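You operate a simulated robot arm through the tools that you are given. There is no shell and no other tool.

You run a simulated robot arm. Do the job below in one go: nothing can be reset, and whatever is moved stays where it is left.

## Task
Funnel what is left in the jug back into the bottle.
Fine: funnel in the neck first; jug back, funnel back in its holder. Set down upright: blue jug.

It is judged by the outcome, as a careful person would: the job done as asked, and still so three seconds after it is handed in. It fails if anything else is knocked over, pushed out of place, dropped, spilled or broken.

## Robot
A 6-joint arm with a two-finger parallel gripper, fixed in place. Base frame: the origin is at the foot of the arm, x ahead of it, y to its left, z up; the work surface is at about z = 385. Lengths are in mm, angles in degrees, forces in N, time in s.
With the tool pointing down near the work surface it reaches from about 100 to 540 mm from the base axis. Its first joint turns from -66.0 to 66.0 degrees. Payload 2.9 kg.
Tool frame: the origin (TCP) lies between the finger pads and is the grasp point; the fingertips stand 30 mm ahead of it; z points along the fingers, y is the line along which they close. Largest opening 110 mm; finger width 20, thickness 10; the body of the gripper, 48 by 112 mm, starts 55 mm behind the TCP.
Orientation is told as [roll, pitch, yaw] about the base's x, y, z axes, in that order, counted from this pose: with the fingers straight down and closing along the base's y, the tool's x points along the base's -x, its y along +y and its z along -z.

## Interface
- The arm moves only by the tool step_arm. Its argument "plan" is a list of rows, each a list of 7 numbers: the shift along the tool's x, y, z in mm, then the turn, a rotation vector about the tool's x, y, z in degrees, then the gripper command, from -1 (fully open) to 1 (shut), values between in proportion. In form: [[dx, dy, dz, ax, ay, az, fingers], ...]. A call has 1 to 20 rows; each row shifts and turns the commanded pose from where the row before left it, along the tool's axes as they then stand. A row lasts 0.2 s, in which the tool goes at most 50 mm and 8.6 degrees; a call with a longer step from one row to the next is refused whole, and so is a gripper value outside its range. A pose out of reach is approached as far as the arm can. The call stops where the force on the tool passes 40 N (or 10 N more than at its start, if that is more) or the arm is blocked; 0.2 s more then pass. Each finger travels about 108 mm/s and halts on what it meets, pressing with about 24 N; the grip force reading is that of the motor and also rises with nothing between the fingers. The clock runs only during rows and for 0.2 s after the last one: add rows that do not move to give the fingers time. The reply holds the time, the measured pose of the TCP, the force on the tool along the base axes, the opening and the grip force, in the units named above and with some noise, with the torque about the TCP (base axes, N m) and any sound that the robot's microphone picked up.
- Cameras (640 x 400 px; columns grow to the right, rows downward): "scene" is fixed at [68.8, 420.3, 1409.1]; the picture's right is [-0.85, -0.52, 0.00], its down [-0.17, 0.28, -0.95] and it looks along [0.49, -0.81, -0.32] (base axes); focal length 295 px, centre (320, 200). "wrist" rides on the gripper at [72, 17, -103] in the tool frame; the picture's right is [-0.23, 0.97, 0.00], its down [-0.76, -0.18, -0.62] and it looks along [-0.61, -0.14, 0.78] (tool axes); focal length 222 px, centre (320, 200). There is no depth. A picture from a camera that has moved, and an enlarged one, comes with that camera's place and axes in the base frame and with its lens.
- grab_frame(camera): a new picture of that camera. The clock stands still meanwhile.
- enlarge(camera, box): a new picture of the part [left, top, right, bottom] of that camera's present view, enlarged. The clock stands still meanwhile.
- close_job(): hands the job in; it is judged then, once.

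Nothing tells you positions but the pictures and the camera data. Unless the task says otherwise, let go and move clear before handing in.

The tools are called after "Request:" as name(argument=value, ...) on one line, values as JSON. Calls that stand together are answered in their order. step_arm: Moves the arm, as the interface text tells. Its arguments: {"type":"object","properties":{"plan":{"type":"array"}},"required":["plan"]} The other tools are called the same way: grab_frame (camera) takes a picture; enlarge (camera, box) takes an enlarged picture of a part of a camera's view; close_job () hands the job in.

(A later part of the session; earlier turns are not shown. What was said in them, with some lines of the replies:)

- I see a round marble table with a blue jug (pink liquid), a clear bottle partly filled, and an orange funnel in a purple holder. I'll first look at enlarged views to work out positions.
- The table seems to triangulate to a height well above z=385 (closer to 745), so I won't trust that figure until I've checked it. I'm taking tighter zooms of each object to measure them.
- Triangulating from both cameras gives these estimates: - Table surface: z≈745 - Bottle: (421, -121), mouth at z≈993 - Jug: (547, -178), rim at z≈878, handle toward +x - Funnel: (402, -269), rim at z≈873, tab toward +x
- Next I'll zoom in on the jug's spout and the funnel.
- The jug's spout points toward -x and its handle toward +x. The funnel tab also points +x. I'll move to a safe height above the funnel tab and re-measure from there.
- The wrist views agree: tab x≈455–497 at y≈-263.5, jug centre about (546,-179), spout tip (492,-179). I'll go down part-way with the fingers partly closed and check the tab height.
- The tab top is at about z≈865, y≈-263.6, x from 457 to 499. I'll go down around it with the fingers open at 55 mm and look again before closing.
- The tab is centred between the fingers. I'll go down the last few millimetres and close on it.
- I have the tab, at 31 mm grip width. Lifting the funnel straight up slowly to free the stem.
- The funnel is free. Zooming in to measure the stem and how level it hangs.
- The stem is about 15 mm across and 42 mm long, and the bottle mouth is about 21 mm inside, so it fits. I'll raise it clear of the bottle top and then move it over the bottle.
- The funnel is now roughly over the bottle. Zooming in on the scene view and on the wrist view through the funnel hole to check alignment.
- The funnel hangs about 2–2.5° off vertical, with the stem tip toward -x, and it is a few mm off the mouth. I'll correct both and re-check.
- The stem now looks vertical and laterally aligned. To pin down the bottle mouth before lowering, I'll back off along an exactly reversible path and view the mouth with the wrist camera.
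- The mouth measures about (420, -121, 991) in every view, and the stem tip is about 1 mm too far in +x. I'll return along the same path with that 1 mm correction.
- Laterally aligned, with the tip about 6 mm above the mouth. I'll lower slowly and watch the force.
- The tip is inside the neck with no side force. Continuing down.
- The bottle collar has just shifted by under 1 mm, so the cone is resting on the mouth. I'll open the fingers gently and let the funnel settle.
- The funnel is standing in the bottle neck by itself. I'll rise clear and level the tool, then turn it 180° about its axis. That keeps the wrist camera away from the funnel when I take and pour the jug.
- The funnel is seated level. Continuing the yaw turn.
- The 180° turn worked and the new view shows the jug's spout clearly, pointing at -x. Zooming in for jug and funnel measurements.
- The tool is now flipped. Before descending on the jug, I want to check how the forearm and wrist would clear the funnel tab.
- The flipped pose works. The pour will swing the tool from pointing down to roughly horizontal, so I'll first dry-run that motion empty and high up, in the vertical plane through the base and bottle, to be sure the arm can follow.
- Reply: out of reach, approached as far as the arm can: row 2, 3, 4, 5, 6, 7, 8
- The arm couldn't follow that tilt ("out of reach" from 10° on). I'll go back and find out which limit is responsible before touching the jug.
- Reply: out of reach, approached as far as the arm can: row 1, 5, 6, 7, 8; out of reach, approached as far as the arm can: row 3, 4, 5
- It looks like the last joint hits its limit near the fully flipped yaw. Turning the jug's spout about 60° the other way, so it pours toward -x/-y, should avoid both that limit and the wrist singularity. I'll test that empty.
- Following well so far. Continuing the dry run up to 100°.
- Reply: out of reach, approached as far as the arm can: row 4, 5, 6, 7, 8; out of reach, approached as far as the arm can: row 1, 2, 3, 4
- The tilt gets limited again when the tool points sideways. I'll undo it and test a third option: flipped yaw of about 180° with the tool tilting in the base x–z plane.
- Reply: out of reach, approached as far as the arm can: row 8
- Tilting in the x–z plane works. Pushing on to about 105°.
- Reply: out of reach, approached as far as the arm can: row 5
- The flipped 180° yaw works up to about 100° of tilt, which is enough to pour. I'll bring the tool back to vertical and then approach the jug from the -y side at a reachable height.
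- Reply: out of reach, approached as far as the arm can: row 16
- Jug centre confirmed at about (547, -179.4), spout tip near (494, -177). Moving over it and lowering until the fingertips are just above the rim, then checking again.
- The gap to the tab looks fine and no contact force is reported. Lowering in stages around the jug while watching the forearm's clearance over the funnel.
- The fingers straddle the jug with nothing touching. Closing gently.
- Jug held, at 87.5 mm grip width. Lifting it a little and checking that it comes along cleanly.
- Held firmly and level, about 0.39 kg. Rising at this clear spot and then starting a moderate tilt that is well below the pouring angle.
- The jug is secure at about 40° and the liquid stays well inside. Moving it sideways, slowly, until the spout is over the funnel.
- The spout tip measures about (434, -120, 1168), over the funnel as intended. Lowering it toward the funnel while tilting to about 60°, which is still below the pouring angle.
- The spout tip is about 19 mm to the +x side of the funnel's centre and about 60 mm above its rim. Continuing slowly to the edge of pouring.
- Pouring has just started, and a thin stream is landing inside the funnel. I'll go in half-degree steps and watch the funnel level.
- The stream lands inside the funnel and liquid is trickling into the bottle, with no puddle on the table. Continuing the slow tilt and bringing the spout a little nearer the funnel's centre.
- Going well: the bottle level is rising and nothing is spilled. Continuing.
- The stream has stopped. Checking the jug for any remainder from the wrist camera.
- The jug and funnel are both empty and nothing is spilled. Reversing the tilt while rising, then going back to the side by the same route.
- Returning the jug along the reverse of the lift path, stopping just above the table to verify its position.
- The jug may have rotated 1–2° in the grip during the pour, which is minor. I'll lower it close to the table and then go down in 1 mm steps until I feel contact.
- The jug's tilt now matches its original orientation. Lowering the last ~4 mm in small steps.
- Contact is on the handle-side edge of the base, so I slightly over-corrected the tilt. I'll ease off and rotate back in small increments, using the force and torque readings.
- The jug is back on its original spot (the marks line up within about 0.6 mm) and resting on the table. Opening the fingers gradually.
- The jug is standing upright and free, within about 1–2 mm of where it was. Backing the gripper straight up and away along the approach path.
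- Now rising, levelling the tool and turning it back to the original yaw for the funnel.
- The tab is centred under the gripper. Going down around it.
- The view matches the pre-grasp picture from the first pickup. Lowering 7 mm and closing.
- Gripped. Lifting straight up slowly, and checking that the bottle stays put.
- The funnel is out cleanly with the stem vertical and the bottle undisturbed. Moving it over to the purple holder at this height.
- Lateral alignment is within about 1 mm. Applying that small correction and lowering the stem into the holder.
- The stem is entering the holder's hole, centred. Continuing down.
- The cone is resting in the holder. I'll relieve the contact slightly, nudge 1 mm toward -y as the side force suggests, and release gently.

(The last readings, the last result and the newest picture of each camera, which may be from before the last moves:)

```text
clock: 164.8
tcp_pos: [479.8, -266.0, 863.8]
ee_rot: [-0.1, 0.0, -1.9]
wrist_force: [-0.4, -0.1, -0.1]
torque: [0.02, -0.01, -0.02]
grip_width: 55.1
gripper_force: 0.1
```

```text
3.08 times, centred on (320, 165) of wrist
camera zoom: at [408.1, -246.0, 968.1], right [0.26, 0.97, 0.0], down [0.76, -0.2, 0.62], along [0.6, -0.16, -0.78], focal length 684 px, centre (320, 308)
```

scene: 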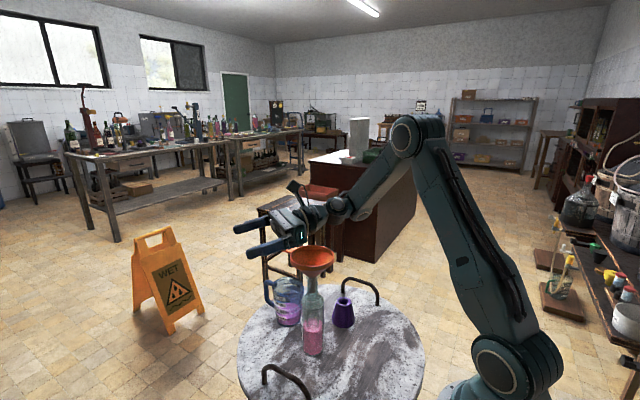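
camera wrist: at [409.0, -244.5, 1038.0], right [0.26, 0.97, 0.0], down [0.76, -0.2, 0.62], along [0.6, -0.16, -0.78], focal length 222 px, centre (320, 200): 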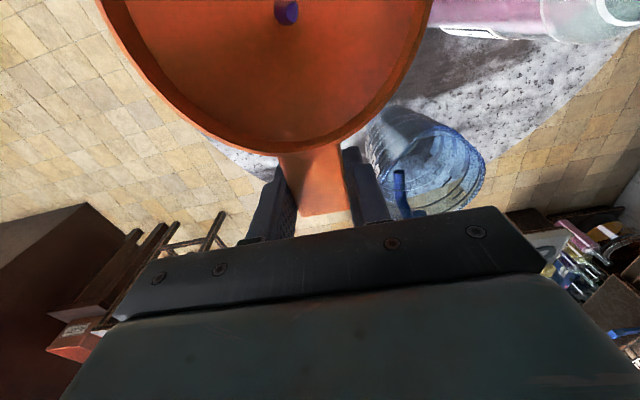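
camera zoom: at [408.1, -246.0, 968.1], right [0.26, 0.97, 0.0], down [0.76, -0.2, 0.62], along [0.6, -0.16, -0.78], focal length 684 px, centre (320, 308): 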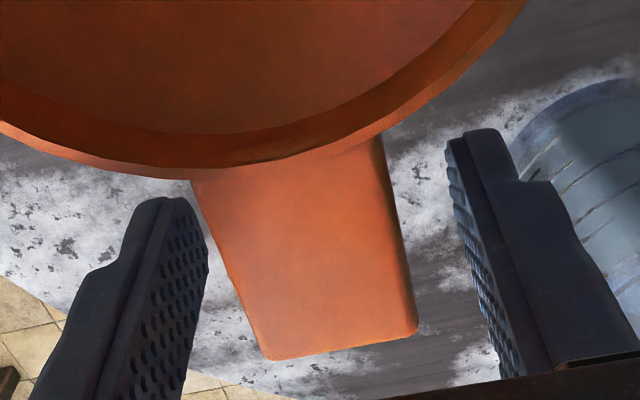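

The funnel is seated and released. Rising straight up and moving clear.

Request:
step_arm(plan=[[0, 0, -8, 0, 0, 0, 0.0], [0, 0, -15, 0, 0, 0, 0.0], [0, 0, -25, 0, 0, 0, 0.0], [0, 0, -25, 0, 0, 0, 0.0], [0, 0, -25, 0, 0, 0, 0.0], [0, 0, -25, 0, 0, 0, 0.0], [0, 0, -25, 0, 0, 0, 0.0], [0, 0, -25, 0, 0, 0, 0.0], [0, 0, -25, 0, 0, 0, 0.0], [0, 0, -25, 0, 0, 0, 0.0], [10, 10, -25, 0, 0, 0, 0.0], [10, 15, -25, 0, 0, 0, 0.0], [10, 15, -25, 0, 0, 0, 0.0], [10, 15, -20, 0, 0, 0, 0.0], [10, 15, -20, 0, 0, 0, 0.0], [10, 15, -20, 0, 0, 0, 0.0], [0, 0, 0, 0, 0, 0, 0.0]])

Request:
enlarge(camera="scene", box=[230, 250, 430, 400])

Request:
enlarge(camera="scene", box=[320, 272, 370, 322])

Request:
grab_frame(camera="wrist")

```text
clock: 168.4
tcp_pos: [421.8, -178.2, 1222.9]
ee_rot: [-0.2, 0.0, -1.9]
wrist_force: [-1.1, 0.2, 0.5]
torque: [-0.01, 0.0, 0.01]
grip_width: 54.8
gripper_force: 0.1
```

```text
2.67 times, centred on (330, 325) of scene
camera zoom: at [68.8, 420.3, 1409.1], right [-0.85, -0.52, 0.0], down [-0.17, 0.28, -0.95], along [0.49, -0.81, -0.32], focal length 786 px, centre (293, -133)
```

zoom: 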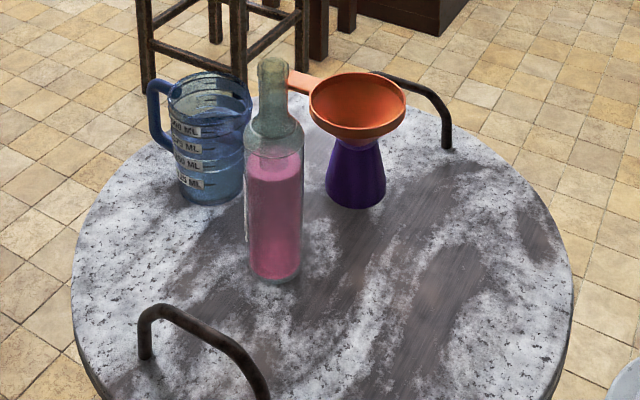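

```text
8.00 times, centred on (345, 297) of scene
camera zoom: at [68.8, 420.3, 1409.1], right [-0.85, -0.52, 0.0], down [-0.17, 0.28, -0.95], along [0.49, -0.81, -0.32], focal length 2357 px, centre (120, -576)
```

zoom: 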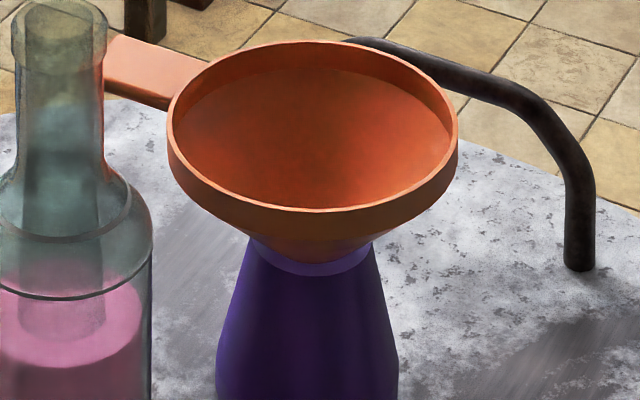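

```text
taken
camera wrist: at [350.3, -158.6, 1326.6], right [0.26, 0.97, 0.0], down [0.76, -0.2, 0.62], along [0.6, -0.16, -0.78], focal length 222 px, centre (320, 200)
```

wrist: 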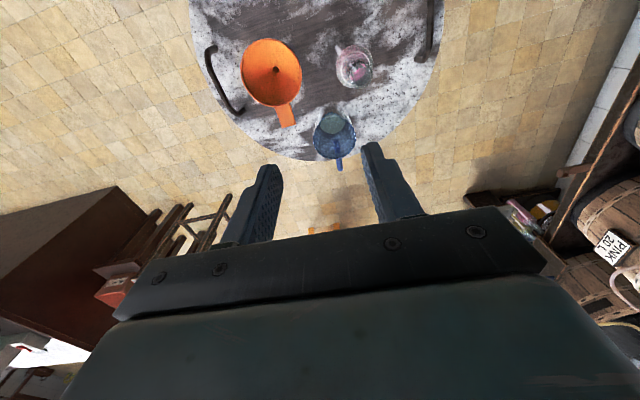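

Everything looks in place. One last close comparison of the funnel, jug and table with the starting views before handing in.

Request:
enlarge(camera="scene", box=[320, 272, 370, 302])

Request:
enlarge(camera="scene", box=[260, 270, 310, 330])

Request:
enlarge(camera="wrist", box=[190, 0, 440, 180])

```text
12.80 times, centred on (345, 287) of scene
camera zoom: at [68.8, 420.3, 1409.1], right [-0.85, -0.52, 0.0], down [-0.17, 0.28, -0.95], along [0.49, -0.81, -0.32], focal length 3772 px, centre (0, -914)
```

zoom: 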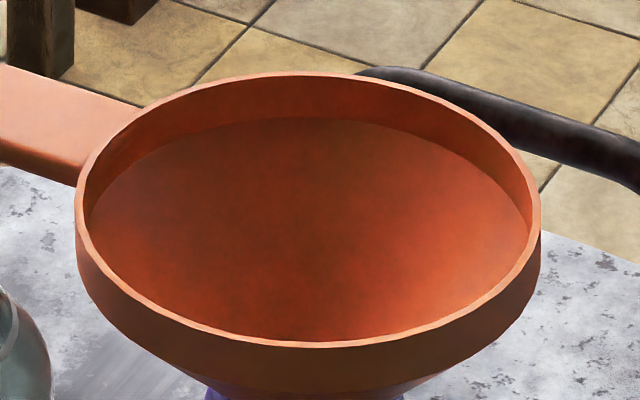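

```text
6.67 times, centred on (285, 300) of scene
camera zoom: at [68.8, 420.3, 1409.1], right [-0.85, -0.52, 0.0], down [-0.17, 0.28, -0.95], along [0.49, -0.81, -0.32], focal length 1964 px, centre (553, -467)
```

zoom: 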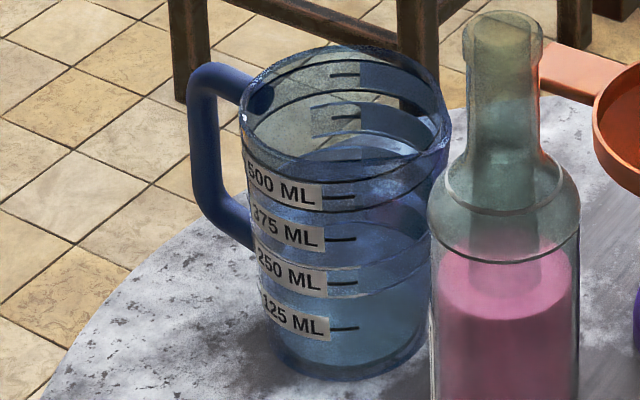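

```text
2.22 times, centred on (315, 90) of wrist
camera zoom: at [350.3, -158.6, 1326.6], right [0.26, 0.97, 0.0], down [0.76, -0.2, 0.62], along [0.6, -0.16, -0.78], focal length 494 px, centre (331, 444)
```

zoom: 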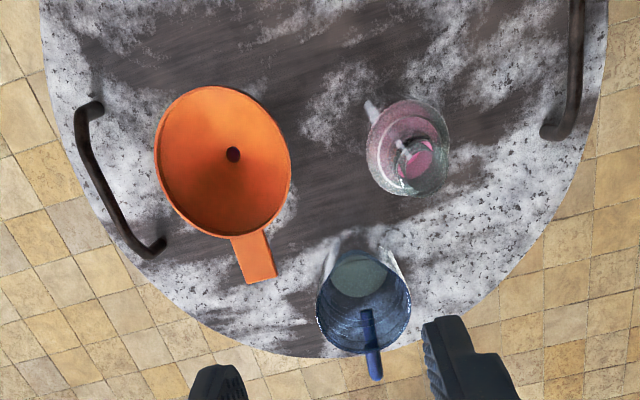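

The job looks done. The jug is empty, upright and back on its spot, the liquid is in the bottle, and the funnel is in its holder. Nothing is spilled and the gripper is clear, so I'm handing it in.

Request:
close_job()

```text
The job is handed in.
```

The liquid left in the jug is back in the bottle, poured through the funnel, and I've handed the job in. I saw no spills or knocked objects in the final views.

- **Jug:** empty and standing upright, within about 2 mm of where it started. It came back turned a few degrees.
- **Funnel:** it went into the bottle neck before the pour and is now back in its purple holder, with the tab a couple of degrees off its original direction.
- **Bottle:** it moved by less than 1 mm when the funnel was first set in.

The stated work-surface height of 385 mm didn't match the pictures. The table measured about 745 mm, so I worked from the camera measurements instead.
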